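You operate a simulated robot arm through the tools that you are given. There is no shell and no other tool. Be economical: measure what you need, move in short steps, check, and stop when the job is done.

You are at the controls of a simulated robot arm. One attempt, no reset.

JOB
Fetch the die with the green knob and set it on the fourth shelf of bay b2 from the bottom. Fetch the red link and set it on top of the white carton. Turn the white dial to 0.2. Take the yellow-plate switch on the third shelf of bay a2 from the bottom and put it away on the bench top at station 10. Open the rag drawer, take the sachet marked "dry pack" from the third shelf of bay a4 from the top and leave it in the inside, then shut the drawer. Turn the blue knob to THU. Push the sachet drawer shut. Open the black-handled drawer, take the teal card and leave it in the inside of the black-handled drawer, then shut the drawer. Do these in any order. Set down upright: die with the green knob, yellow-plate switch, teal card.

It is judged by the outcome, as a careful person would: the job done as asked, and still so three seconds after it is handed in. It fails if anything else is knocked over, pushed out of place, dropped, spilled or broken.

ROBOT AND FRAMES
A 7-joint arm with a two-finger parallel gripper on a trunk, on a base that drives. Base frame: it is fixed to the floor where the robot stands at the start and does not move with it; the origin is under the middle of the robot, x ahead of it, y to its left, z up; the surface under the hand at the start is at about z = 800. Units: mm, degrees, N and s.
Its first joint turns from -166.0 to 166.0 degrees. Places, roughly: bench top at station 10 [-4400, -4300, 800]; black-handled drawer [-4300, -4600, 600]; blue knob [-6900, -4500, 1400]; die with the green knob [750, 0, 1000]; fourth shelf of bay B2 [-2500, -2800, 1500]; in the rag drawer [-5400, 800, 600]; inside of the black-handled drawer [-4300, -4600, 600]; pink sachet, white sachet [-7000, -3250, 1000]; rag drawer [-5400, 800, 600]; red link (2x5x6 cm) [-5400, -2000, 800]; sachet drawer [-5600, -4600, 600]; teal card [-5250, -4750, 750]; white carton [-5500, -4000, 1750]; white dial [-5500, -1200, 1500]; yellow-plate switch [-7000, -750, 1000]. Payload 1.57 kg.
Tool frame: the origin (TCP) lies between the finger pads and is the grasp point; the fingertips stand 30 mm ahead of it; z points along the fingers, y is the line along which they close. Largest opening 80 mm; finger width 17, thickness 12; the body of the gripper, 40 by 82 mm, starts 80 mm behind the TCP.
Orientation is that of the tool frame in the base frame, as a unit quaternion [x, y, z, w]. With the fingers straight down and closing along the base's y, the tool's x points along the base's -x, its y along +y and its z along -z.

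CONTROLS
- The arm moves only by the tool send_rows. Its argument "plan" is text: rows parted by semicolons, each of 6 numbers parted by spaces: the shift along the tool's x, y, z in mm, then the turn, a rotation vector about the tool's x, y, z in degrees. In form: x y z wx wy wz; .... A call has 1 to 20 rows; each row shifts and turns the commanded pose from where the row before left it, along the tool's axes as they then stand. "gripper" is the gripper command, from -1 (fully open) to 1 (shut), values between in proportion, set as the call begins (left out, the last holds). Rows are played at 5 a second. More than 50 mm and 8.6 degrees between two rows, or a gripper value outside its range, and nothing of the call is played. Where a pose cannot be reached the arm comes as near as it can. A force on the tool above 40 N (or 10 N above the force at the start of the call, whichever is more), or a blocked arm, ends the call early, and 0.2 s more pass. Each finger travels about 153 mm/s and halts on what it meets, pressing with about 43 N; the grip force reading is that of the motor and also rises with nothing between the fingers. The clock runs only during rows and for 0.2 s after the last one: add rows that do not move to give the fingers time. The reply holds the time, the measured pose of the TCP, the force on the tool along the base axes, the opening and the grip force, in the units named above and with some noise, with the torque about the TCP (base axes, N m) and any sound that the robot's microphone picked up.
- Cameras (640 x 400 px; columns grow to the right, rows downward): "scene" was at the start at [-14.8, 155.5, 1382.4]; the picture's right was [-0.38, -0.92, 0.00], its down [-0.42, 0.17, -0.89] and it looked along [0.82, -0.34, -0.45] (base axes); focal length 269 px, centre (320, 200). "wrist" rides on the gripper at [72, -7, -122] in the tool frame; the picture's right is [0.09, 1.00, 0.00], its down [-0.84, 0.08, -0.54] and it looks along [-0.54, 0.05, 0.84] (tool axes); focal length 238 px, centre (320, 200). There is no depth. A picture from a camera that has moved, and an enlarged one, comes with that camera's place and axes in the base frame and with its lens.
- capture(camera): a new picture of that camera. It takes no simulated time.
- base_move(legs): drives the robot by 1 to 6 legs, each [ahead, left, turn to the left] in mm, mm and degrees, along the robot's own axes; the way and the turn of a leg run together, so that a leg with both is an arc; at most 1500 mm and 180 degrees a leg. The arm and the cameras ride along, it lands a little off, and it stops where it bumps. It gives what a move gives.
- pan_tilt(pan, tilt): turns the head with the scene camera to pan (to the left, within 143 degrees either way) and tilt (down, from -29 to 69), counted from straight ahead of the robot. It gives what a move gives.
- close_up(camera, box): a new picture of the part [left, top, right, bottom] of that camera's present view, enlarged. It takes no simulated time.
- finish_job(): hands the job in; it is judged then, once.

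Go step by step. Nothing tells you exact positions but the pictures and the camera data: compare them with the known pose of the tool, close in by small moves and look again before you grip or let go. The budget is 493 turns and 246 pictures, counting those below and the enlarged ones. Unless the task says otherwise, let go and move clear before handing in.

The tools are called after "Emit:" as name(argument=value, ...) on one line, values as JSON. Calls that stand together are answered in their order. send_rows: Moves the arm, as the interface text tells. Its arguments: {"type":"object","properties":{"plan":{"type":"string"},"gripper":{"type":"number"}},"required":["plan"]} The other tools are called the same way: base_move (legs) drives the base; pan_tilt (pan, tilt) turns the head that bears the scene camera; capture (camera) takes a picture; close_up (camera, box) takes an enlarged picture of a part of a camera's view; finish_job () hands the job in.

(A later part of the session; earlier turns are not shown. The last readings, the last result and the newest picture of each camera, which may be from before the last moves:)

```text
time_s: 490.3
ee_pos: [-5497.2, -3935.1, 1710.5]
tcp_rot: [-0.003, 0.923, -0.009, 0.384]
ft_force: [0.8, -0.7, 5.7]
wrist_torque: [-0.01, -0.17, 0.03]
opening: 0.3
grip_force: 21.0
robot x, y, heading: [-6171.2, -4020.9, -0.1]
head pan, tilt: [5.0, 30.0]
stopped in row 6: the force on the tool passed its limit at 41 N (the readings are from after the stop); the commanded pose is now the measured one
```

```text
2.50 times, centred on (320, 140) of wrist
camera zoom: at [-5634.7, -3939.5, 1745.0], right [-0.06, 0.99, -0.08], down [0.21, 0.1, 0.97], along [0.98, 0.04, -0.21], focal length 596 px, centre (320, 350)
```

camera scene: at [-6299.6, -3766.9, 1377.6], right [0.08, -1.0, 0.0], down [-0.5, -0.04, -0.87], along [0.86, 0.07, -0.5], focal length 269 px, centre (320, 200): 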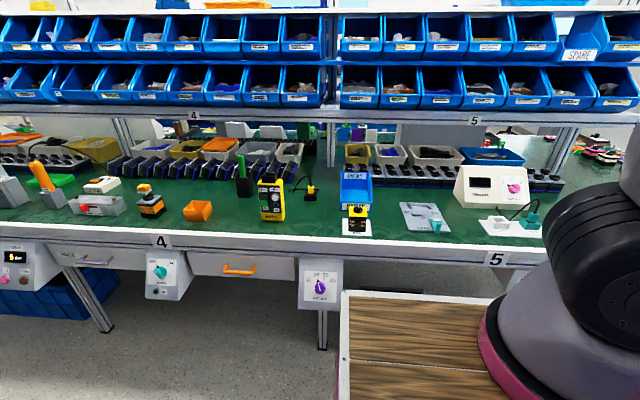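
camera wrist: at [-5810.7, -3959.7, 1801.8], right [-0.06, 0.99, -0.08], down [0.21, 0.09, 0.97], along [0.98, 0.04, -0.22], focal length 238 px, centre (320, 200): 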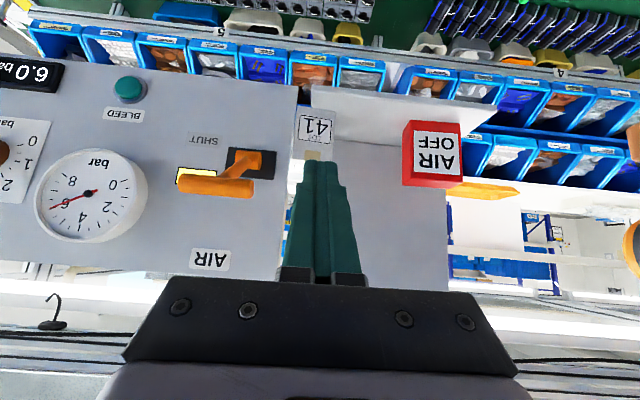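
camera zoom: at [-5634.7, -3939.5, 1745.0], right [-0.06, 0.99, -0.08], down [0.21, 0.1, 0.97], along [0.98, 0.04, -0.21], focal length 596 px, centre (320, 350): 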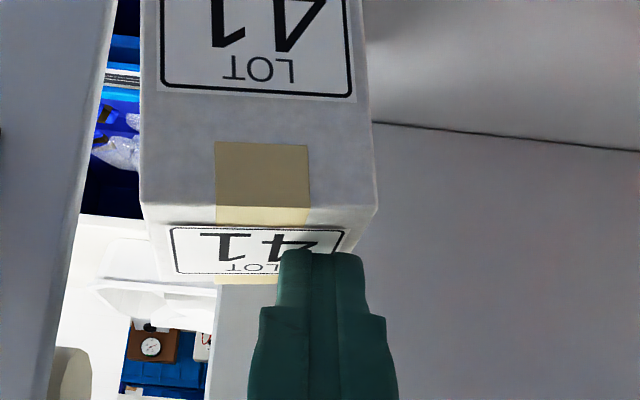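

It works: the carton moved about 10 mm with the finger. I continue with lighter pressure.

Emit:
send_rows(plan="0 3 0 0 0 0; 0 3 0 0 0 0; 0 3 0 0 0 0; 0 3 0 0 0 0; 0 3 0 0 0 0; 0 3 0 0 0 0; 0 0 0 0 0 0")

Emit:
send_rows(plan="0.7 3 0.7 0 0 0; 0 3 0 0 0 0; 0 3 0 0 0 0; 0 3 0 0 0 0; 0 3 0 0 0 0; 0 3 0 0 0 0; 0 0 0 0 0 0")

Emit:
close_up(camera="wrist", box=[220, 60, 420, 220])

```text
time_s: 491.9
ee_pos: [-5497.4, -3915.6, 1709.5]
tcp_rot: [-0.002, 0.923, -0.009, 0.384]
ft_force: [3.6, 0.9, 10.7]
wrist_torque: [-0.07, -0.3, 0.07]
opening: 0.0
grip_force: 21.0
robot x, y, heading: [-6177.8, -4020.1, -0.1]
head pan, tilt: [5.0, 30.0]
```

```text
time_s: 493.5
ee_pos: [-5497.3, -3898.1, 1707.3]
tcp_rot: [-0.003, 0.924, -0.009, 0.383]
ft_force: [0.5, 0.3, 0.2]
wrist_torque: [-0.01, 0.02, -0.01]
opening: 0.1
grip_force: 21.0
robot x, y, heading: [-6172.3, -4017.8, -0.3]
head pan, tilt: [5.0, 30.0]
```

```text
2.50 times, centred on (320, 140) of wrist
camera zoom: at [-5634.7, -3902.9, 1742.7], right [-0.06, 0.99, -0.08], down [0.21, 0.1, 0.97], along [0.98, 0.05, -0.21], focal length 596 px, centre (320, 350)
```

zoom: 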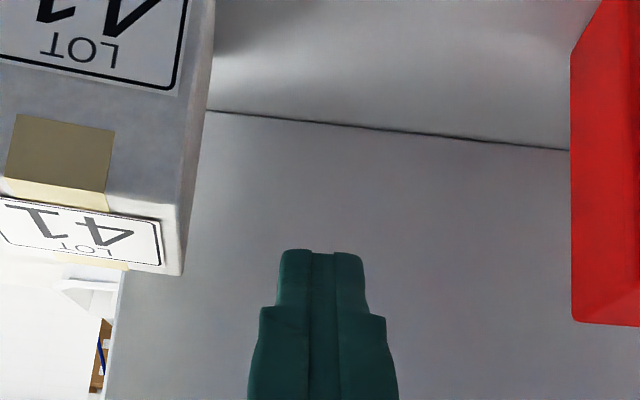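

The finger slipped off the left side, but there was a net gain. I reposition over the carton's middle-left and press harder for the next drag.

Emit:
send_rows(plan="-14 0 -14 0 0 0; 0 -26 0 0 0 0; 0 -26 0 0 0 0; 7 0 7 0 0 0; 5 0 5 0 0 0; 1 0 1 0 0 0; 0 0 0 0 0 0")

Emit:
send_rows(plan="0.8 0 0.8 0 0 0; 0.8 0 0.8 0 0 0; 0 0 0 0 0 0")

```text
time_s: 495.1
ee_pos: [-5497.8, -3949.4, 1710.5]
tcp_rot: [-0.003, 0.924, -0.009, 0.383]
ft_force: [0.2, -0.8, 0.1]
wrist_torque: [-0.04, 0.01, -0.01]
opening: 0.0
grip_force: 21.3
robot x, y, heading: [-6172.8, -4020.8, -0.0]
head pan, tilt: [5.0, 30.0]
```

```text
time_s: 495.9
ee_pos: [-5498.0, -3950.3, 1709.0]
tcp_rot: [-0.005, 0.923, -0.008, 0.384]
ft_force: [4.8, 1.8, 12.4]
wrist_torque: [0.08, -0.3, 0.03]
opening: 0.0
grip_force: 21.2
robot x, y, heading: [-6173.2, -4020.6, -0.3]
head pan, tilt: [5.0, 30.0]
```

Emit:
send_rows(plan="0.8 0 0.8 0 0 0; 0 0 0 0 0 0")

Emit:
send_rows(plan="0 3 0 0 0 0; 0 3 0 0 0 0; 0 3 0 0 0 0; 0 3 0 0 0 0; 0 0 0 0 0 0")

Emit:
close_up(camera="wrist", box=[220, 60, 420, 220])

```text
time_s: 496.5
ee_pos: [-5497.8, -3951.4, 1707.4]
tcp_rot: [-0.003, 0.922, -0.009, 0.386]
ft_force: [9.8, 3.6, 34.4]
wrist_torque: [0.08, -0.76, 0.0]
opening: 0.1
grip_force: 21.2
robot x, y, heading: [-6173.6, -4020.6, -0.5]
head pan, tilt: [5.0, 30.0]
```

```text
time_s: 497.2
ee_pos: [-5497.4, -3946.6, 1709.3]
tcp_rot: [-0.003, 0.922, -0.009, 0.388]
ft_force: [0.1, -2.2, 6.1]
wrist_torque: [-0.03, -0.16, -0.01]
opening: 0.0
grip_force: 21.1
robot x, y, heading: [-6175.3, -4016.4, -0.1]
head pan, tilt: [5.0, 30.0]
stopped in row 3: the force on the tool passed its limit at 46 N (the readings are from after the stop); the commanded pose is now the measured one
```

```text
2.50 times, centred on (320, 140) of wrist
camera zoom: at [-5635.2, -3950.0, 1743.3], right [-0.06, 0.99, -0.09], down [0.2, 0.1, 0.98], along [0.98, 0.04, -0.2], focal length 596 px, centre (320, 350)
```

zoom: 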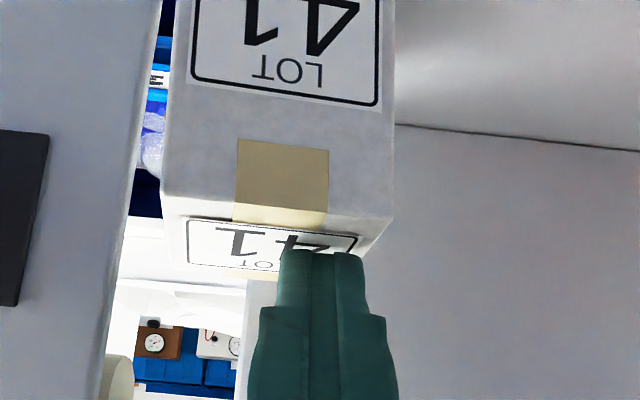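

The pad friction isn't enough. A better way is to come in from the free left side with the tool straight down and fingers closing front-to-back, which needs only about z = 1640. I back off and test that reach in the clear.

Emit:
send_rows(plan="-14 0 -14 0 0 0; -20 0 -20 0 0 0; -20 0 -20 0 0 0; 0 0 0 0 0 0")

Emit:
base_move(legs=[[-200, 0, 0]])

Emit:
send_rows(plan="30 0 30 0 0 0; 30 0 30 0 0 0; 30 0 30 0 0 0; 30 0 30 0 0 0; 30 0 30 0 0 0; 0 0 0 0 7.5 0; 0 0 0 0 7.5 0; 0 0 0 0 7.5 0; 0 0 0 0 7.5 0; 0 0 0 0 7.5 0; 0 0 0 0 7.5 0; 30 0 0 0 0 0; 30 0 0 0 0 0; 30 0 0 0 0 0; 0 0 0 0 0 0", gripper=-1)

Emit:
send_rows(plan="0 0 0 0 0 8; 0 0 0 0 0 8; 0 0 0 0 0 8; 0 0 0 0 0 8; 0 0 0 0 0 8; 0 0 0 0 0 8; 0 0 0 0 0 8; 0 0 0 0 0 8; 0 0 0 0 0 8; 0 0 0 0 0 8; 0 0 0 0 0 8; 0 0 0 0 0 2; 0 0 -40 0 0 0; 0 0 -40 0 0 0; 0 0 -40 0 0 0; 0 0 -40 0 0 0; 0 0 -40 0 0 0; 0 0 0 0 0 0")

```text
time_s: 498.2
ee_pos: [-5501.6, -3934.5, 1781.1]
tcp_rot: [-0.002, 0.922, -0.012, 0.386]
ft_force: [-0.2, 0.2, -0.2]
wrist_torque: [0.0, 0.03, 0.0]
opening: 0.0
grip_force: 20.7
out of reach, approached as far as the arm can: row 3
robot x, y, heading: [-6174.2, -4018.9, 0.1]
head pan, tilt: [5.0, 30.0]
```

```text
time_s: 499.8
ee_pos: [-5698.5, -3937.2, 1781.5]
tcp_rot: [-0.002, 0.922, -0.01, 0.386]
ft_force: [-0.6, 1.0, 0.2]
wrist_torque: [0.02, -0.01, 0.0]
opening: 0.0
grip_force: 21.4
robot x, y, heading: [-6368.6, -4016.5, -0.5]
head pan, tilt: [5.0, 30.0]
```

```text
time_s: 503.0
ee_pos: [-5789.2, -3940.7, 1569.6]
tcp_rot: [0.003, 1.0, -0.01, 0.004]
ft_force: [0.1, -0.3, 0.5]
wrist_torque: [0.0, -0.01, 0.02]
opening: 79.8
grip_force: 0.0
robot x, y, heading: [-6370.0, -4017.2, -0.3]
head pan, tilt: [5.0, 30.0]
```

```text
time_s: 506.8
ee_pos: [-5801.3, -3945.9, 1613.1]
tcp_rot: [0.709, 0.705, -0.002, 0.011]
ft_force: [0.2, 0.9, 0.5]
wrist_torque: [0.02, 0.01, -0.02]
opening: 80.1
grip_force: 0.0
out of reach, approached as far as the arm can: row 14, 15, 16, 17
robot x, y, heading: [-6370.9, -4015.8, -0.2]
head pan, tilt: [5.0, 30.0]
```

Emit:
send_rows(plan="-45 0 0 0 0 0; -45 0 0 0 0 0; -45 0 0 0 0 0; -35 0 0 0 0 0; 0 0 -20 0 0 0; 0 0 -20 0 0 0; 0 0 -20 0 0 0; 0 0 0 0 0 0")

```text
time_s: 508.6
ee_pos: [-5804.5, -4114.5, 1621.6]
tcp_rot: [0.709, 0.705, -0.002, 0.011]
ft_force: [0.1, -0.7, -0.4]
wrist_torque: [-0.02, 0.0, 0.02]
opening: 80.1
grip_force: 0.0
out of reach, approached as far as the arm can: row 5, 6, 7
robot x, y, heading: [-6370.3, -4020.1, -0.4]
head pan, tilt: [5.0, 30.0]
```

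Emit:
send_rows(plan="0 -30 0 0 0 0; 0 -30 0 0 0 0; 0 -20 0 0 0 0; 0 0 -20 0 0 0; 0 0 -20 0 0 0; 0 0 -20 0 0 0; 0 0 0 0 0 0")

```text
time_s: 510.2
ee_pos: [-5883.4, -4116.9, 1618.8]
tcp_rot: [0.708, 0.706, -0.001, 0.012]
ft_force: [0.0, 0.1, -0.2]
wrist_torque: [0.0, -0.04, 0.0]
opening: 80.2
grip_force: 0.1
out of reach, approached as far as the arm can: row 4, 5, 6
robot x, y, heading: [-6373.7, -4018.3, -0.3]
head pan, tilt: [5.0, 30.0]
```

The cap is about z = 1620 with the tool vertical. I try a slight 12-degree forward tilt to gain height.

Emit:
send_rows(plan="0 25 0 -6 0 0; 0 25 0 -6 0 0; 0 25 0 0 0 0; 0 0 -20 0 0 0; 0 0 -20 0 0 0; 0 0 -20 0 0 0; 0 0 0 0 0 0")

```text
time_s: 511.8
ee_pos: [-5825.1, -4112.9, 1686.1]
tcp_rot: [0.703, 0.702, 0.071, 0.085]
ft_force: [1.5, 0.4, 0.1]
wrist_torque: [-0.03, 0.05, 0.0]
opening: 80.3
grip_force: 0.0
robot x, y, heading: [-6370.0, -4018.4, -0.3]
head pan, tilt: [5.0, 30.0]
```

With 12 degrees of tilt it reaches z = 1686. Before driving in I check the overhead beam's clearance.

Emit:
base_move(legs=[[0, 233, 0.3]])

Emit:
pan_tilt(pan=-15, tilt=-22)

Emit:
capture(camera="scene")

Emit:
capture(camera="wrist")

```text
time_s: 513.5
ee_pos: [-5823.9, -3878.0, 1685.7]
tcp_rot: [0.703, 0.703, 0.07, 0.084]
ft_force: [0.3, 0.4, -0.3]
wrist_torque: [0.0, -0.01, 0.01]
opening: 79.9
grip_force: 0.0
robot x, y, heading: [-6369.5, -3787.6, -0.3]
head pan, tilt: [5.0, 30.0]
```

```text
time_s: 514.7
ee_pos: [-5824.1, -3876.2, 1686.6]
tcp_rot: [0.704, 0.702, 0.07, 0.084]
ft_force: [-0.7, 0.1, 1.4]
wrist_torque: [-0.01, 0.03, -0.01]
opening: 80.0
grip_force: 0.1
robot x, y, heading: [-6369.5, -3784.0, -0.2]
head pan, tilt: [-15.0, -22.0]
```

```text
83 pictures are left
camera scene: at [-6397.0, -3612.9, 1457.7], right [-0.26, -0.97, 0.0], down [0.36, -0.1, -0.93], along [0.9, -0.24, 0.37], focal length 269 px, centre (320, 200)
```

scene: 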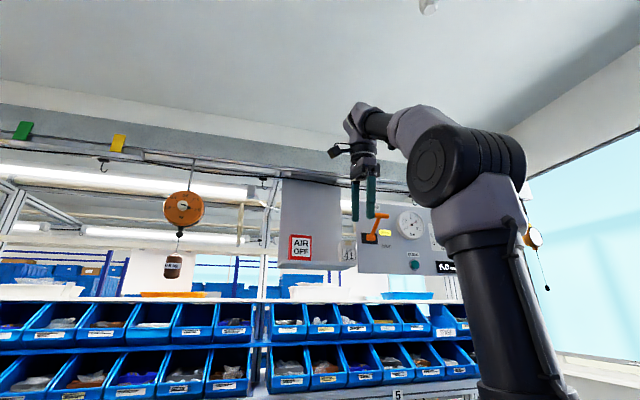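

```text
82 pictures are left
camera wrist: at [-5856.5, -3802.0, 1801.2], right [0.97, 0.09, 0.21], down [-0.04, -0.83, 0.56], along [0.23, -0.56, -0.8], focal length 238 px, centre (320, 200)
```

wrist: 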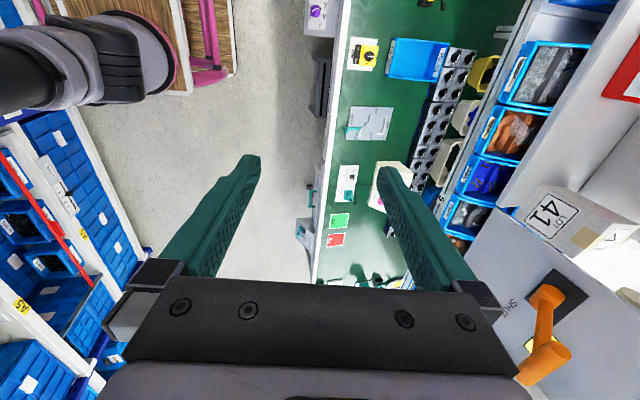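

The rail is above z = 1950 and set back, so there's room. I drive in to the left of the carton, then lower.

Emit:
base_move(legs=[[200, 0, 0], [141, 0, 0]])

Emit:
capture(camera="wrist")

Emit:
capture(camera="scene")

```text
time_s: 517.2
ee_pos: [-5482.9, -3876.9, 1685.9]
tcp_rot: [0.703, 0.703, 0.07, 0.085]
ft_force: [-0.4, 1.2, 0.3]
wrist_torque: [0.03, -0.04, 0.03]
opening: 80.0
grip_force: 0.0
robot x, y, heading: [-6025.5, -3783.4, -0.1]
head pan, tilt: [-15.0, -22.0]
```

```text
81 pictures are left
camera wrist: at [-5515.2, -3801.6, 1801.3], right [0.97, 0.09, 0.21], down [-0.04, -0.83, 0.56], along [0.23, -0.56, -0.8], focal length 238 px, centre (320, 200)
```

wrist: 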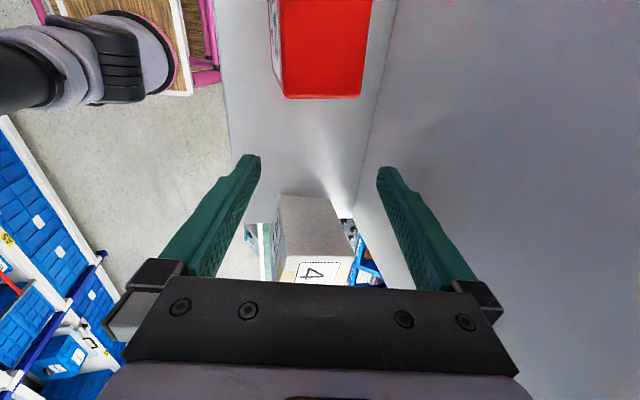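

```text
80 pictures are left
camera scene: at [-6056.1, -3613.6, 1457.7], right [-0.26, -0.97, 0.0], down [0.36, -0.1, -0.93], along [0.9, -0.24, 0.37], focal length 269 px, centre (320, 200)
```

scene: 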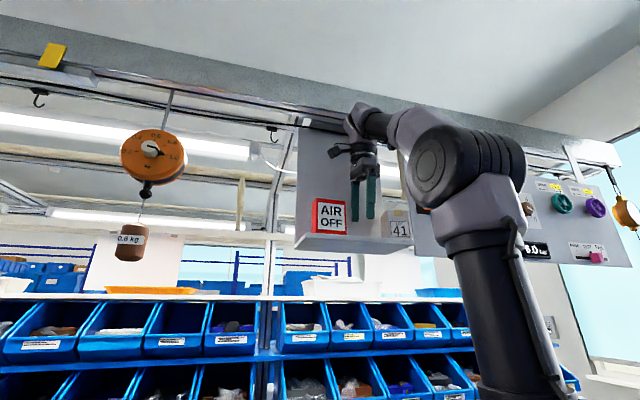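

The carton is centred between the fingers when seen along y. I lower 36 mm and slide right so the fingers straddle it.

Emit:
send_rows(plan="0 -2.5 11.7 0 0 0; 0 -2.5 11.7 0 0 0; 0 -2.5 11.7 0 0 0; 0 0 0 0 0 0")

Emit:
send_rows(plan="-12 0 0 0 0 0; -12 0 0 0 0 0; -12 0 0 0 0 0; -12 0 0 0 0 0; -12 0 0 0 0 0; -12 0 0 0 0 0; 0 0 0 0 0 0")

Emit:
capture(camera="wrist")

```text
time_s: 518.2
ee_pos: [-5481.9, -3876.9, 1649.4]
tcp_rot: [0.702, 0.703, 0.07, 0.085]
ft_force: [-0.9, 0.1, -0.2]
wrist_torque: [0.01, -0.02, 0.01]
opening: 80.0
grip_force: 0.0
robot x, y, heading: [-6029.6, -3788.7, -0.1]
head pan, tilt: [-15.0, -22.0]
```

```text
time_s: 519.9
ee_pos: [-5481.4, -3950.2, 1649.7]
tcp_rot: [0.703, 0.703, 0.07, 0.084]
ft_force: [1.3, 0.8, -0.8]
wrist_torque: [-0.01, 0.03, 0.04]
opening: 80.0
grip_force: 0.0
robot x, y, heading: [-6028.0, -3786.7, -0.0]
head pan, tilt: [-15.0, -22.0]
```

```text
79 pictures are left
camera wrist: at [-5514.5, -3874.1, 1766.6], right [0.97, 0.1, 0.21], down [-0.04, -0.83, 0.56], along [0.23, -0.56, -0.8], focal length 238 px, centre (320, 200)
```

wrist: 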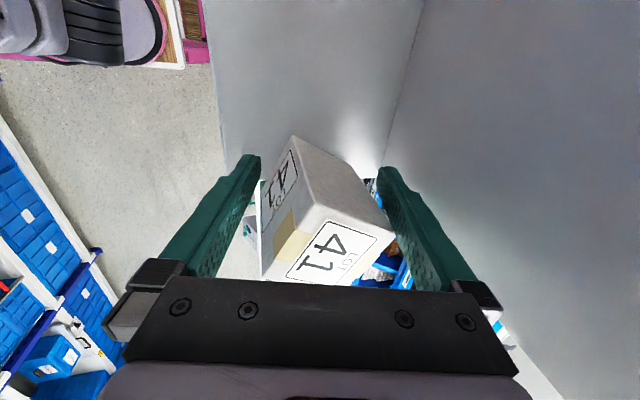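

The carton turned a little when touched but is between the fingers. I close to square it up and hold it.

Emit:
send_rows(plan="0 0 0 0 0 0; 0 0 0 0 0 0; 0 0 0 0 0 0; 0 0 0 0 0 0; 0 0 0 0 0 0", gripper=1)

Emit:
capture(camera="wrist")

Emit:
close_up(camera="scene", box=[280, 90, 460, 270])

```text
time_s: 520.4
ee_pos: [-5476.5, -3936.0, 1651.1]
tcp_rot: [0.696, 0.71, 0.075, 0.079]
ft_force: [16.4, 35.9, 3.2]
wrist_torque: [-0.53, 0.67, 0.11]
opening: 18.4
grip_force: 32.6
robot x, y, heading: [-6023.8, -3783.4, -0.2]
head pan, tilt: [-15.0, -22.0]
stopped in row 2: the force on the tool passed its limit at 46 N (the readings are from after the stop); the commanded pose is now the measured one
```

```text
78 pictures are left
camera wrist: at [-5512.5, -3862.5, 1767.4], right [0.97, 0.11, 0.21], down [-0.02, -0.83, 0.55], along [0.24, -0.54, -0.81], focal length 238 px, centre (320, 200)
```

wrist: 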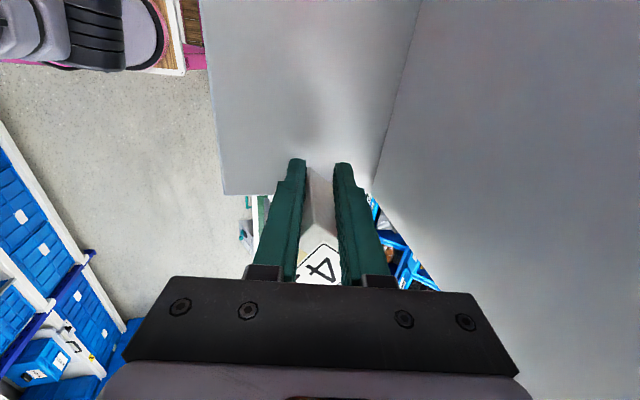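

```text
2.22 times, centred on (370, 180) of scene
camera zoom: at [-6054.7, -3610.1, 1457.4], right [-0.26, -0.97, 0.0], down [0.36, -0.1, -0.93], along [0.9, -0.24, 0.37], focal length 598 px, centre (209, 244)
```

zoom: 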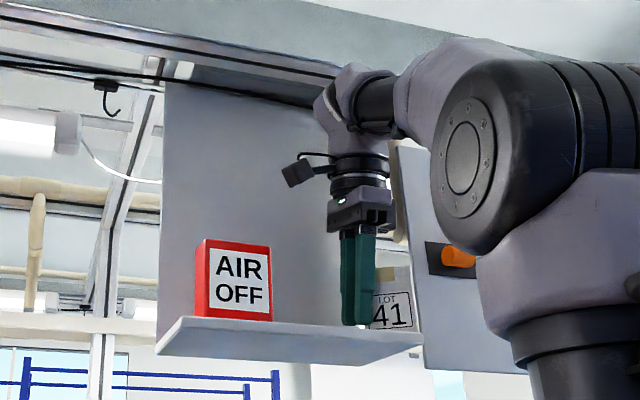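

It's only pinching a corner. I open again and look at how the carton stands.

Emit:
send_rows(plan="0 0 0 0 0 0; 0 0 0 0 0 0; 0 0 0 0 0 0", gripper=-1)

Emit:
capture(camera="wrist")

Emit:
close_up(camera="scene", box=[340, 150, 440, 260])

```text
time_s: 521.2
ee_pos: [-5480.6, -3944.5, 1651.1]
tcp_rot: [0.698, 0.707, 0.073, 0.082]
ft_force: [-1.2, 0.3, -0.4]
wrist_torque: [0.04, 0.01, 0.01]
opening: 79.9
grip_force: 0.0
robot x, y, heading: [-6027.5, -3788.4, -0.1]
head pan, tilt: [-15.0, -22.0]
```

```text
76 pictures are left
camera wrist: at [-5514.7, -3870.3, 1767.4], right [0.97, 0.1, 0.22], down [-0.03, -0.83, 0.56], along [0.24, -0.55, -0.8], focal length 238 px, centre (320, 200)
```

wrist: 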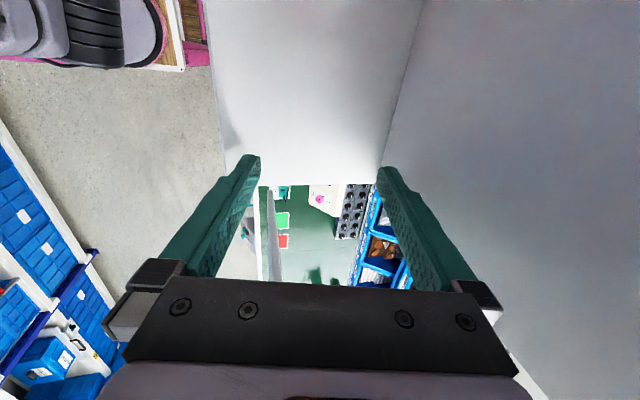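

```text
3.64 times, centred on (390, 205) of scene
camera zoom: at [-6056.0, -3613.5, 1457.7], right [-0.26, -0.97, 0.0], down [0.36, -0.1, -0.93], along [0.9, -0.24, 0.37], focal length 979 px, centre (66, 182)
```

zoom: 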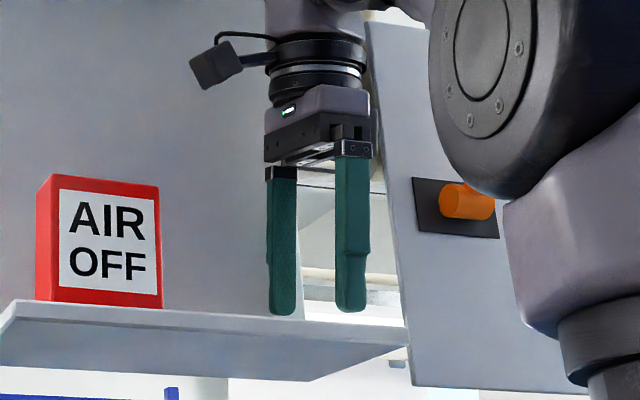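

The carton has dropped off the end of the shelf. I back the hand out safely and find where it landed.

Emit:
send_rows(plan="20 0 0 0 0 0; 20 0 0 0 0 0; 20 0 0 0 0 0; 0 4 -20 0 0 0; 0 4 -20 0 0 0; 0 0 0 0 0 0")

Emit:
base_move(legs=[[-330, 0, 0]])

Emit:
pan_tilt(pan=-12, tilt=25)

Emit:
capture(camera="scene")

```text
time_s: 522.6
ee_pos: [-5481.4, -3883.0, 1690.3]
tcp_rot: [0.698, 0.707, 0.074, 0.083]
ft_force: [-0.3, -1.0, 0.7]
wrist_torque: [-0.03, 0.01, 0.02]
opening: 80.1
grip_force: 0.0
robot x, y, heading: [-6026.2, -3781.3, -0.1]
head pan, tilt: [-15.0, -22.0]
```

```text
time_s: 524.8
ee_pos: [-5815.7, -3882.2, 1689.7]
tcp_rot: [0.698, 0.708, 0.074, 0.083]
ft_force: [-1.0, -0.6, -1.1]
wrist_torque: [0.03, 0.03, -0.02]
opening: 80.0
grip_force: 0.0
robot x, y, heading: [-6361.5, -3785.9, 0.0]
head pan, tilt: [-15.0, -22.0]
```

```text
time_s: 526.0
ee_pos: [-5815.0, -3883.1, 1688.8]
tcp_rot: [0.698, 0.707, 0.074, 0.083]
ft_force: [-0.6, 0.0, 0.0]
wrist_torque: [0.02, 0.01, 0.01]
opening: 80.2
grip_force: 0.0
robot x, y, heading: [-6362.4, -3784.8, 0.0]
head pan, tilt: [-12.0, 25.0]
```

```text
74 pictures are left
camera scene: at [-6370.2, -3613.3, 1385.5], right [-0.21, -0.98, 0.0], down [-0.41, 0.09, -0.91], along [0.89, -0.19, -0.42], focal length 269 px, centre (320, 200)
```

scene: 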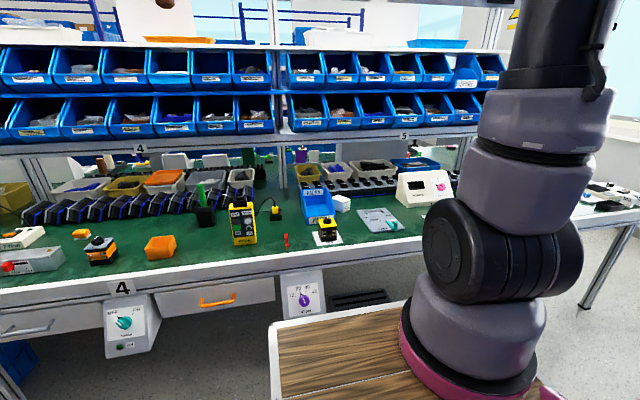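

I think the white box beside the blue PACKS bin is the carton. I zoom in.

Emit:
close_up(camera="scene", box=[260, 170, 410, 260])

```text
4.27 times, centred on (335, 215) of scene
camera zoom: at [-6370.2, -3613.3, 1385.5], right [-0.21, -0.98, 0.0], down [-0.41, 0.09, -0.91], along [0.89, -0.19, -0.42], focal length 1149 px, centre (256, 136)
```

zoom: 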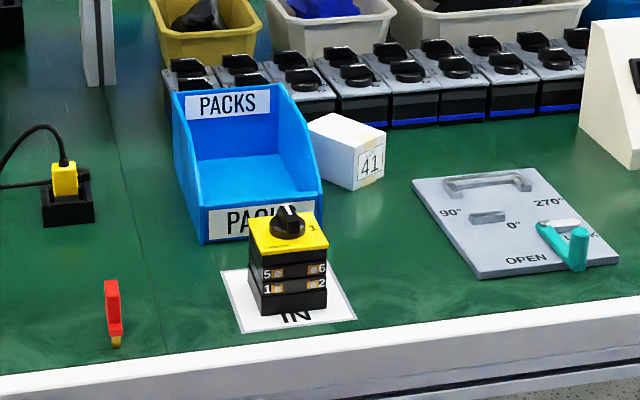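

The carton lies on its side on the bench, near [-5237, -3962], its labelled top end facing the aisle. I'll stand it up again, put it back on its shelf, and only then add the link. I first reconfigure the arm and set the base at the carton's angle.

Emit:
send_rows(plan="0 -8 45 0 0 0; 0 -8 45 0 0 0; 0 -8 45 0 0 0; 0 -8 45 0 0 0; 0 -8 45 0 0 0; 0 -8 45 0 0 0; 0 -8 45 0 0 0; 0 0 0 0 0 -8; 0 0 0 0 0 -8; 0 0 0 0 0 -8; 0 0 0 0 0 -8; 0 0 0 0 0 -8; 0 0 0 0 0 -8; 0 0 0 0 0 -8; 0 0 0 0 0 -8; 0 0 0 0 0 -8; 0 0 0 0 0 -8; 0 0 0 0 0 -8; 0 0 0 0 0 -2; 0 0 0 0 0 0")

Emit:
base_move(legs=[[0, -471, 0], [200, 0, 0], [0, 0, 22.6]])

Emit:
send_rows(plan="0 0 0 0 -7.5 0; 0 0 0 0 -7.5 0; 0 0 0 0 -7.5 0; 0 0 0 0 -7.5 0; 0 0 0 0 0 0")

```text
time_s: 530.2
ee_pos: [-5798.6, -3885.9, 1369.5]
tcp_rot: [-0.007, 0.994, -0.006, 0.112]
ft_force: [-0.6, 0.8, 0.1]
wrist_torque: [-0.01, 0.0, -0.04]
opening: 80.2
grip_force: 0.1
robot x, y, heading: [-6360.3, -3787.2, 0.2]
head pan, tilt: [-12.0, 25.0]
```

```text
time_s: 535.4
ee_pos: [-5608.6, -4130.3, 1369.9]
tcp_rot: [-0.208, 0.972, 0.016, 0.11]
ft_force: [0.7, -0.7, -0.3]
wrist_torque: [0.0, 0.03, 0.0]
opening: 79.8
grip_force: 0.0
robot x, y, heading: [-6162.8, -4260.0, 23.4]
head pan, tilt: [-12.0, 25.0]
```

```text
time_s: 536.6
ee_pos: [-5608.1, -4130.2, 1369.6]
tcp_rot: [-0.196, 0.91, 0.071, 0.359]
ft_force: [0.1, -0.4, 0.2]
wrist_torque: [0.05, 0.04, 0.02]
opening: 79.9
grip_force: 0.1
robot x, y, heading: [-6165.7, -4260.4, 23.5]
head pan, tilt: [-12.0, 25.0]
```

Emit:
send_rows(plan="0 0 45 0 0 0; 0 0 45 0 0 0; 0 0 45 0 0 0; 0 0 45 0 0 0; 0 0 45 0 0 0; 0 0 45 0 0 0; 0 0 30 0 0 0; 0 0 0 0 -6.75 0; 0 0 0 0 -6.75 0; 0 0 0 0 -6.75 0; 0 0 0 0 -6.75 0; 45 0 16 0 0 0; 45 0 16 0 0 0; 45 0 16 0 0 0; 45 0 16 0 0 0; 45 0 16 0 0 0; 0 0 0 0 0 0")

Emit:
capture(camera="wrist")

```text
time_s: 540.2
ee_pos: [-5425.8, -4055.1, 916.0]
tcp_rot: [-0.176, 0.801, 0.115, 0.56]
ft_force: [0.2, -1.0, 0.1]
wrist_torque: [-0.01, 0.0, 0.01]
opening: 79.6
grip_force: 0.0
out of reach, approached as far as the arm can: row 5
robot x, y, heading: [-6163.4, -4258.7, 23.3]
head pan, tilt: [-12.0, 25.0]
```

```text
72 pictures are left
camera wrist: at [-5550.3, -4117.5, 889.3], right [-0.43, 0.89, -0.1], down [-0.24, -0.01, 0.97], along [0.87, 0.45, 0.22], focal length 238 px, centre (320, 200)
```

wrist: 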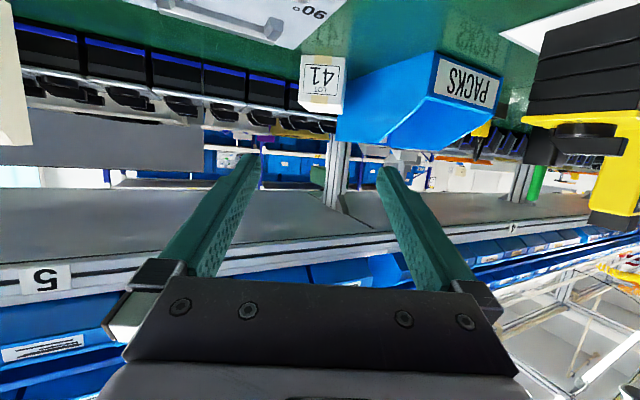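

The carton's labelled end is straight ahead, about 144 mm away. I use a narrower opening because of the bin and the plate's handle, and advance in two steps.

Emit:
send_rows(plan="13 0 35 0 0 0; 13 0 35 0 0 0; 13 0 34 0 0 0; 0 0 0 0 0 0", gripper=-0.65)

Emit:
capture(camera="wrist")

```text
time_s: 541.2
ee_pos: [-5347.7, -4021.3, 843.6]
tcp_rot: [-0.175, 0.801, 0.114, 0.561]
ft_force: [0.1, 0.1, -0.2]
wrist_torque: [0.0, 0.01, 0.01]
opening: 66.2
grip_force: 0.0
robot x, y, heading: [-6167.1, -4260.7, 23.4]
head pan, tilt: [-12.0, 25.0]
```

```text
71 pictures are left
camera wrist: at [-5473.1, -4083.3, 816.9], right [-0.44, 0.89, -0.1], down [-0.24, -0.01, 0.97], along [0.87, 0.45, 0.22], focal length 238 px, centre (320, 200)
```

wrist: 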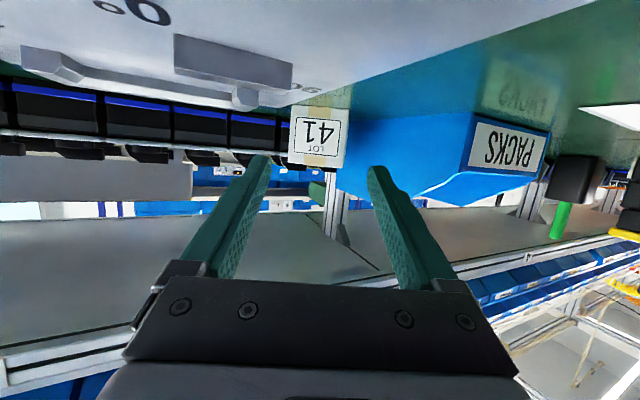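

The wrist camera is very low over the lever plate. I tilt the tool 12 degrees more to lift it, then advance.

Emit:
send_rows(plan="0 0 0 0 6 0; 0 0 0 0 6 0; 0 0 0 0 0 0")

Emit:
send_rows(plan="-8 0 12.7 0 0 0; -8 0 12.7 0 0 0; -8 0 12.7 0 0 0; -8 0 12.7 0 0 0; 0 0 0 0 0 0")

Emit:
capture(camera="wrist")

```text
time_s: 542.0
ee_pos: [-5350.1, -4021.9, 843.7]
tcp_rot: [-0.186, 0.855, 0.095, 0.474]
ft_force: [0.3, 1.2, -0.2]
wrist_torque: [-0.01, 0.0, 0.0]
opening: 66.1
grip_force: 0.0
robot x, y, heading: [-6165.7, -4262.8, 23.5]
head pan, tilt: [-12.0, 25.0]
```

```text
time_s: 543.2
ee_pos: [-5293.8, -3996.6, 843.3]
tcp_rot: [-0.185, 0.855, 0.094, 0.474]
ft_force: [1.3, 0.4, -0.6]
wrist_torque: [-0.03, -0.01, 0.05]
opening: 65.9
grip_force: 0.1
robot x, y, heading: [-6164.2, -4259.5, 23.8]
head pan, tilt: [-12.0, 25.0]
```

```text
70 pictures are left
camera wrist: at [-5421.1, -4058.5, 847.3], right [-0.45, 0.89, -0.09], down [-0.05, 0.08, 1.0], along [0.89, 0.45, 0.01], focal length 238 px, centre (320, 200)
```

wrist: 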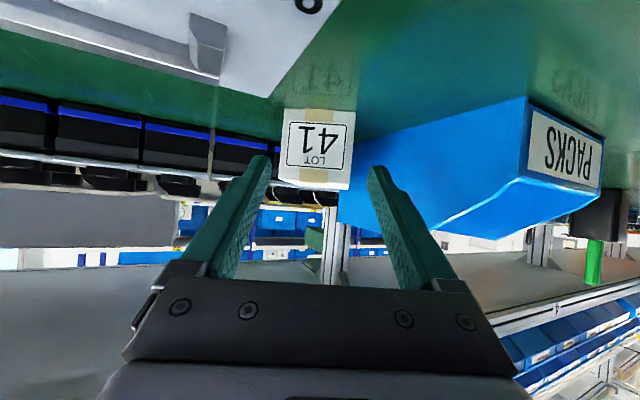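

The end face is still about 40 mm ahead. I advance 44 mm and close.

Emit:
send_rows(plan="-7.8 0 12.4 0 0 0; -7.8 0 12.4 0 0 0; -7.8 0 12.4 0 0 0; 0 0 0 0 0 0")

Emit:
send_rows(plan="0 0 0 0 0 0; 0 0 0 0 0 0; 0 0 0 0 0 0; 0 0 0 0 0 0", gripper=1)

Emit:
capture(camera="wrist")

```text
time_s: 544.2
ee_pos: [-5253.7, -3979.2, 844.4]
tcp_rot: [-0.185, 0.856, 0.095, 0.474]
ft_force: [-0.7, -0.4, -0.1]
wrist_torque: [0.02, -0.02, 0.0]
opening: 65.9
grip_force: 0.0
robot x, y, heading: [-6166.4, -4261.7, 23.3]
head pan, tilt: [-12.0, 25.0]
```

```text
time_s: 545.2
ee_pos: [-5253.5, -3980.2, 845.0]
tcp_rot: [-0.185, 0.855, 0.094, 0.475]
ft_force: [0.6, 0.2, 3.1]
wrist_torque: [0.15, 0.11, -0.01]
opening: 54.9
grip_force: 42.8
robot x, y, heading: [-6164.0, -4258.8, 23.5]
head pan, tilt: [-12.0, 25.0]
```

```text
69 pictures are left
camera wrist: at [-5380.8, -4041.7, 848.0], right [-0.45, 0.89, -0.09], down [-0.05, 0.08, 1.0], along [0.89, 0.45, 0.01], focal length 238 px, centre (320, 200)
```

wrist: 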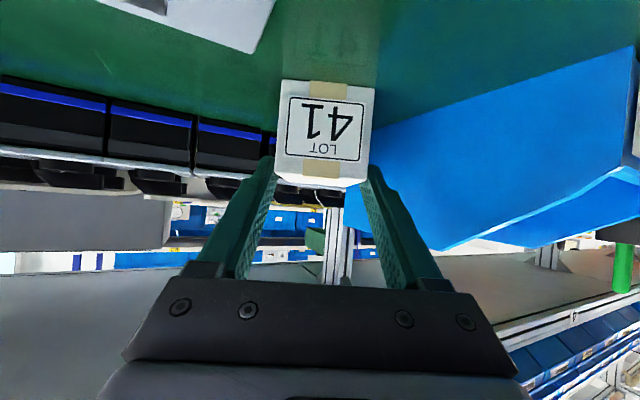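

Gripped across its sides at 55 mm; its front face is underneath. I lift it, draw back a little, and rotate the tool downwards so the carton comes upright.

Emit:
send_rows(plan="-17 0 -10.6 0 0 0; -38 0 -24 0 0 0; -38 0 -24 0 0 0; -38 0 -24 0 0 0; -38 0 -24 0 0 0; 21 0 -34 0 0 0; 21 0 -34 0 0 0; 21 0 -34 0 0 0; 0 0 0 0 7.3 0; 0 0 0 0 7.3 0; 0 0 0 0 7.3 0; 0 0 0 0 7.3 0; 0 0 0 0 7.3 0; 0 0 0 0 7.3 0; 0 0 0 0 7.3 0; 0 0 0 0 7.3 0; 0 0 0 0 7.3 0; 0 0 0 0 7.3 0; 0 0 0 0 0 0")

Emit:
capture(camera="wrist")

Emit:
close_up(camera="scene", box=[260, 60, 440, 260])

```text
time_s: 549.2
ee_pos: [-5366.0, -4025.6, 1045.5]
tcp_rot: [-0.207, 0.969, -0.033, -0.127]
ft_force: [-0.4, -0.3, -1.0]
wrist_torque: [0.02, -0.03, -0.02]
opening: 55.4
grip_force: 42.6
robot x, y, heading: [-6163.5, -4259.5, 23.7]
head pan, tilt: [-12.0, 25.0]
```

```text
68 pictures are left
camera wrist: at [-5397.7, -4043.6, 1180.9], right [-0.49, 0.87, 0.01], down [0.83, 0.46, 0.3], along [0.26, 0.16, -0.95], focal length 238 px, centre (320, 200)
```

wrist: 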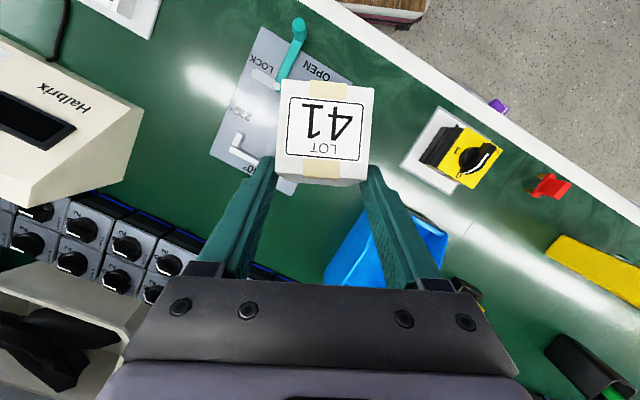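

```text
2.00 times, centred on (350, 160) of scene
camera zoom: at [-6241.1, -4107.3, 1385.5], right [0.2, -0.98, 0.0], down [-0.41, -0.08, -0.91], along [0.89, 0.18, -0.42], focal length 539 px, centre (260, 280)
```

zoom: 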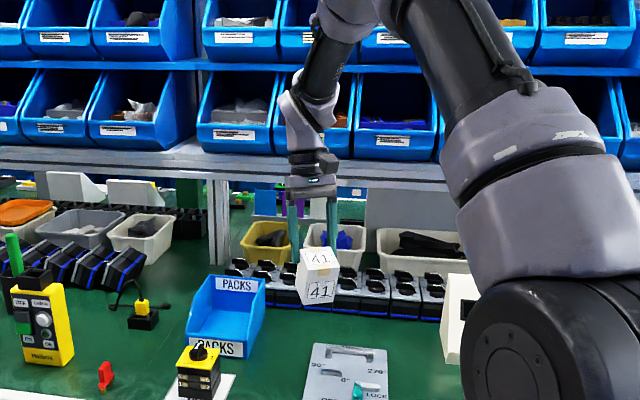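

The carton is nearly upright. I rotate the last 17 degrees, move to a clear spot beside the lever plate, and lower towards the bench.

Emit:
send_rows(plan="0 0 0 0 8.5 0; 0 0 0 0 8.5 0; -7 34 -4.5 0 0 0; -7 34 -4.5 0 0 0; -19 0 30.5 0 0 0; -19 0 30.5 0 0 0; -19 0 30.5 0 0 0; 0 0 0 0 0 0")

Emit:
pan_tilt(pan=-8, tilt=28)

Emit:
close_up(camera="scene", box=[240, 80, 420, 240])

```text
time_s: 551.0
ee_pos: [-5377.4, -3956.9, 937.3]
tcp_rot: [-0.198, 0.94, -0.064, -0.269]
ft_force: [0.0, -0.2, -1.7]
wrist_torque: [0.03, -0.08, 0.01]
opening: 55.1
grip_force: 43.3
robot x, y, heading: [-6167.0, -4261.8, 23.3]
head pan, tilt: [-12.0, 25.0]
```

```text
time_s: 551.6
ee_pos: [-5376.9, -3958.0, 936.9]
tcp_rot: [-0.2, 0.94, -0.065, -0.27]
ft_force: [0.6, -0.7, -1.6]
wrist_torque: [0.02, -0.05, -0.02]
opening: 55.1
grip_force: 43.0
robot x, y, heading: [-6161.3, -4257.5, 23.6]
head pan, tilt: [-8.0, 28.0]
```

```text
2.50 times, centred on (330, 160) of scene
camera zoom: at [-6243.4, -4101.2, 1380.7], right [0.27, -0.96, 0.0], down [-0.45, -0.12, -0.88], along [0.85, 0.23, -0.47], focal length 673 px, centre (295, 300)
```

zoom: 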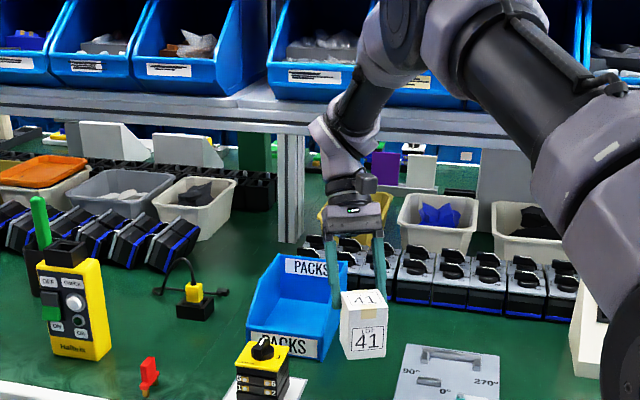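

The carton hangs upright over clear bench. I lower it to contact.

Emit:
send_rows(plan="-13 0 21 0 0 0; -13 0 21 0 0 0; -2 0 3.4 0 0 0; -1 0 1.7 0 0 0; 0 0 0 0 0 0")

Emit:
send_rows(plan="-1 0 1.7 0 0 0; -1 0 1.7 0 0 0; -1 0 1.7 0 0 0; -1 0 1.7 0 0 0; -1 0 1.7 0 0 0; 0 0 0 0 0 0")

```text
time_s: 552.8
ee_pos: [-5376.8, -3959.1, 879.3]
tcp_rot: [-0.199, 0.94, -0.064, -0.269]
ft_force: [0.5, 0.4, -0.4]
wrist_torque: [0.01, -0.04, -0.03]
opening: 55.1
grip_force: 42.9
robot x, y, heading: [-6164.8, -4260.4, 23.4]
head pan, tilt: [-8.0, 28.0]
```

```text
time_s: 554.2
ee_pos: [-5379.1, -3959.4, 870.1]
tcp_rot: [-0.199, 0.94, -0.064, -0.27]
ft_force: [0.8, -0.1, -1.3]
wrist_torque: [0.0, -0.06, -0.03]
opening: 55.0
grip_force: 42.9
robot x, y, heading: [-6165.2, -4259.7, 23.4]
head pan, tilt: [-8.0, 28.0]
```

Emit:
send_rows(plan="-1 0 1.7 0 0 0; -1 0 1.7 0 0 0; -1 0 1.7 0 0 0; 0 0 0 0 0 0")

Emit:
send_rows(plan="-1 0 1.7 0 0 0; -1 0 1.7 0 0 0; -1 0 1.7 0 0 0; 0 0 0 0 0 0")

```text
time_s: 555.2
ee_pos: [-5378.9, -3958.0, 864.6]
tcp_rot: [-0.198, 0.94, -0.064, -0.27]
ft_force: [-0.2, 0.1, -1.6]
wrist_torque: [0.03, -0.04, 0.0]
opening: 55.4
grip_force: 43.3
robot x, y, heading: [-6164.1, -4261.7, 23.6]
head pan, tilt: [-8.0, 28.0]
```

```text
time_s: 556.4
ee_pos: [-5374.5, -3958.0, 862.3]
tcp_rot: [-0.198, 0.941, -0.064, -0.267]
ft_force: [-0.8, -1.0, 10.6]
wrist_torque: [0.17, 0.34, 0.07]
opening: 55.2
grip_force: 43.1
robot x, y, heading: [-6165.9, -4258.3, 23.3]
head pan, tilt: [-8.0, 28.0]
stopped in row 4: the force on the tool passed its limit at 41 N (the readings are from after the stop); the commanded pose is now the measured one
```

It's down. I release with a small opening and go straight up.

Emit:
send_rows(plan="0 0 0 0 0 0; 0 0 0 0 0 0; 0 0 0 0 0 0", gripper=-0.7)

Emit:
send_rows(plan="5 0 -8.5 0 0 0; 15 0 -25 0 0 0; 20 0 -33 0 0 0; 20 0 -33 0 0 0; 20 0 -33 0 0 0; 0 0 0 0 0 0")

Emit:
close_up(camera="scene", box=[240, 80, 420, 240])

```text
time_s: 557.2
ee_pos: [-5376.6, -3958.7, 860.3]
tcp_rot: [-0.2, 0.94, -0.063, -0.268]
ft_force: [-0.1, -0.9, -0.4]
wrist_torque: [-0.02, 0.01, -0.01]
opening: 67.9
grip_force: 0.1
robot x, y, heading: [-6167.8, -4259.0, 23.5]
head pan, tilt: [-8.0, 28.0]
```

```text
time_s: 558.6
ee_pos: [-5375.6, -3955.5, 1015.2]
tcp_rot: [-0.198, 0.941, -0.063, -0.268]
ft_force: [0.3, -0.1, -0.3]
wrist_torque: [-0.02, 0.0, -0.01]
opening: 68.0
grip_force: 0.1
robot x, y, heading: [-6169.5, -4257.8, 23.3]
head pan, tilt: [-8.0, 28.0]
```

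```text
2.50 times, centred on (330, 160) of scene
camera zoom: at [-6243.4, -4101.2, 1380.7], right [0.27, -0.96, 0.0], down [-0.45, -0.13, -0.88], along [0.85, 0.24, -0.47], focal length 673 px, centre (295, 300)
```

zoom: 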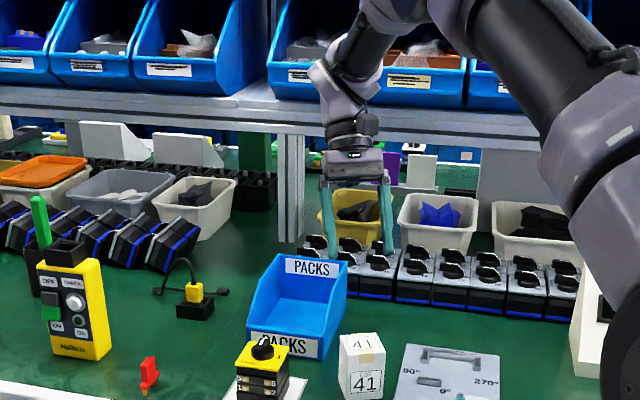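

The carton stands upright on the bench. I draw back and re-pose the tool to 45 degrees to grip it for the shelf.

Emit:
send_rows(plan="42 0 26 0 0 0; 42 0 26 0 0 0; 42 0 26 0 0 0; 42 0 26 0 0 0; 0 0 0 0 -7.7 0; 0 0 0 0 -7.7 0; 0 0 0 0 -7.7 0; 0 0 0 0 -7.7 0; 0 0 0 0 -7.7 0; 0 0 0 0 -7.7 0; 0 0 0 0 -7.7 0; 0 0 0 0 -7.7 0; 0 0 0 0 -7.7 0; 0 0 0 0 -7.7 0; 0 0 0 0 0 0")

Emit:
capture(camera="wrist")

```text
time_s: 561.8
ee_pos: [-5522.3, -4013.0, 1017.1]
tcp_rot: [-0.194, 0.903, 0.073, 0.376]
ft_force: [0.0, 0.0, 0.3]
wrist_torque: [0.01, -0.01, 0.0]
opening: 68.0
grip_force: 0.1
out of reach, approached as far as the arm can: row 13, 14
robot x, y, heading: [-6164.9, -4261.0, 23.4]
head pan, tilt: [-8.0, 28.0]
```

```text
64 pictures are left
camera wrist: at [-5645.8, -4072.6, 1051.6], right [-0.46, 0.88, -0.08], down [0.15, 0.17, 0.97], along [0.87, 0.44, -0.21], focal length 238 px, centre (320, 200)
```

wrist: 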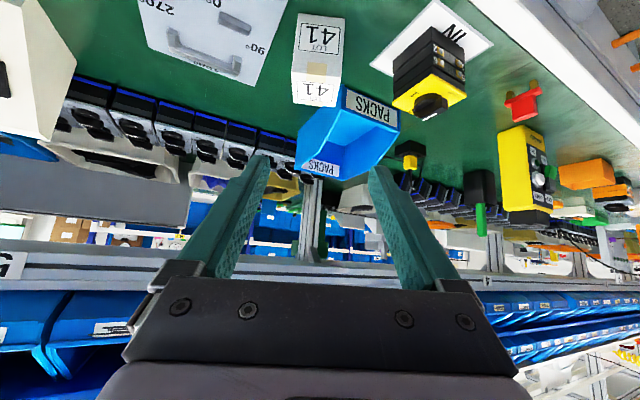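

The carton's front is at about [-5452, -3993]. I come in along the tool axis to grip its upper part.

Emit:
send_rows(plan="19.6 -3.3 40.3 0 0 0; 19.6 -3.3 40.3 0 0 0; 19.6 -3.3 40.3 0 0 0; 0 0 0 0 0 0", gripper=-1)

Emit:
capture(camera="wrist")

```text
time_s: 562.8
ee_pos: [-5479.4, -4004.8, 887.9]
tcp_rot: [-0.195, 0.903, 0.074, 0.376]
ft_force: [-0.4, 0.4, 0.7]
wrist_torque: [0.02, 0.0, 0.02]
opening: 79.9
grip_force: 0.0
robot x, y, heading: [-6166.3, -4261.4, 23.4]
head pan, tilt: [-8.0, 28.0]
```

```text
63 pictures are left
camera wrist: at [-5601.8, -4064.5, 922.7], right [-0.46, 0.88, -0.08], down [0.15, 0.17, 0.97], along [0.87, 0.44, -0.21], focal length 238 px, centre (320, 200)
```

wrist: 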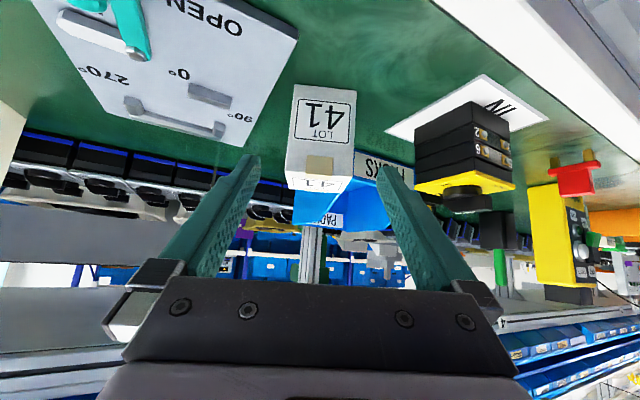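

Emit:
send_rows(plan="0 1 19 0 0 0; 0 1 19 0 0 0; 0 0 19 0 0 0; 0 0 0 0 0 0")

Emit:
send_rows(plan="0 0 0 0 0 0; 0 0 0 0 0 0; 0 0 0 0 0 0; 0 0 0 0 0 0", gripper=1)

Emit:
send_rows(plan="-7 0 -7 0 0 0; -21 0 -21 0 0 0; -28 0 -28 0 0 0; -34 0 -34 0 0 0; -34 0 -34 0 0 0; 0 0 0 0 0 0")

Emit:
capture(camera="wrist")

```text
time_s: 563.8
ee_pos: [-5441.8, -3987.3, 846.9]
tcp_rot: [-0.195, 0.903, 0.074, 0.376]
ft_force: [-0.4, -0.9, 0.3]
wrist_torque: [0.01, -0.01, 0.0]
opening: 80.2
grip_force: 0.0
robot x, y, heading: [-6165.2, -4265.7, 23.6]
head pan, tilt: [-8.0, 28.0]
```

```text
time_s: 564.8
ee_pos: [-5439.9, -3988.3, 845.8]
tcp_rot: [-0.195, 0.903, 0.073, 0.375]
ft_force: [-0.6, 0.5, -0.3]
wrist_torque: [0.02, 0.0, -0.01]
opening: 55.3
grip_force: 42.9
robot x, y, heading: [-6167.6, -4257.9, 23.4]
head pan, tilt: [-8.0, 28.0]
```

```text
time_s: 566.2
ee_pos: [-5443.4, -3986.8, 1023.9]
tcp_rot: [-0.195, 0.903, 0.074, 0.375]
ft_force: [0.1, 0.3, -1.4]
wrist_torque: [-0.06, 0.1, -0.03]
opening: 55.6
grip_force: 42.6
robot x, y, heading: [-6167.7, -4262.1, 23.3]
head pan, tilt: [-8.0, 28.0]
```

```text
62 pictures are left
camera wrist: at [-5567.0, -4046.3, 1059.2], right [-0.46, 0.88, -0.08], down [0.15, 0.17, 0.97], along [0.87, 0.44, -0.21], focal length 238 px, centre (320, 200)
```

wrist: 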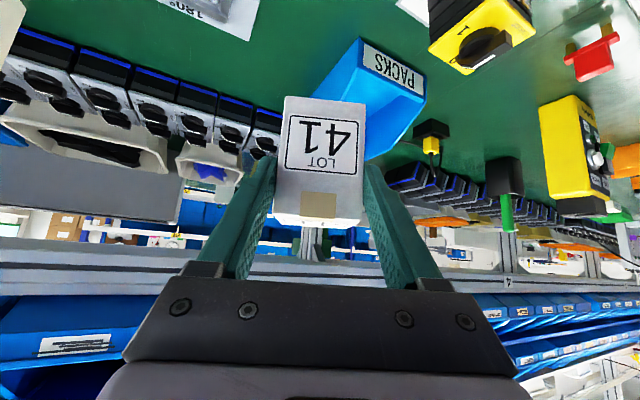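

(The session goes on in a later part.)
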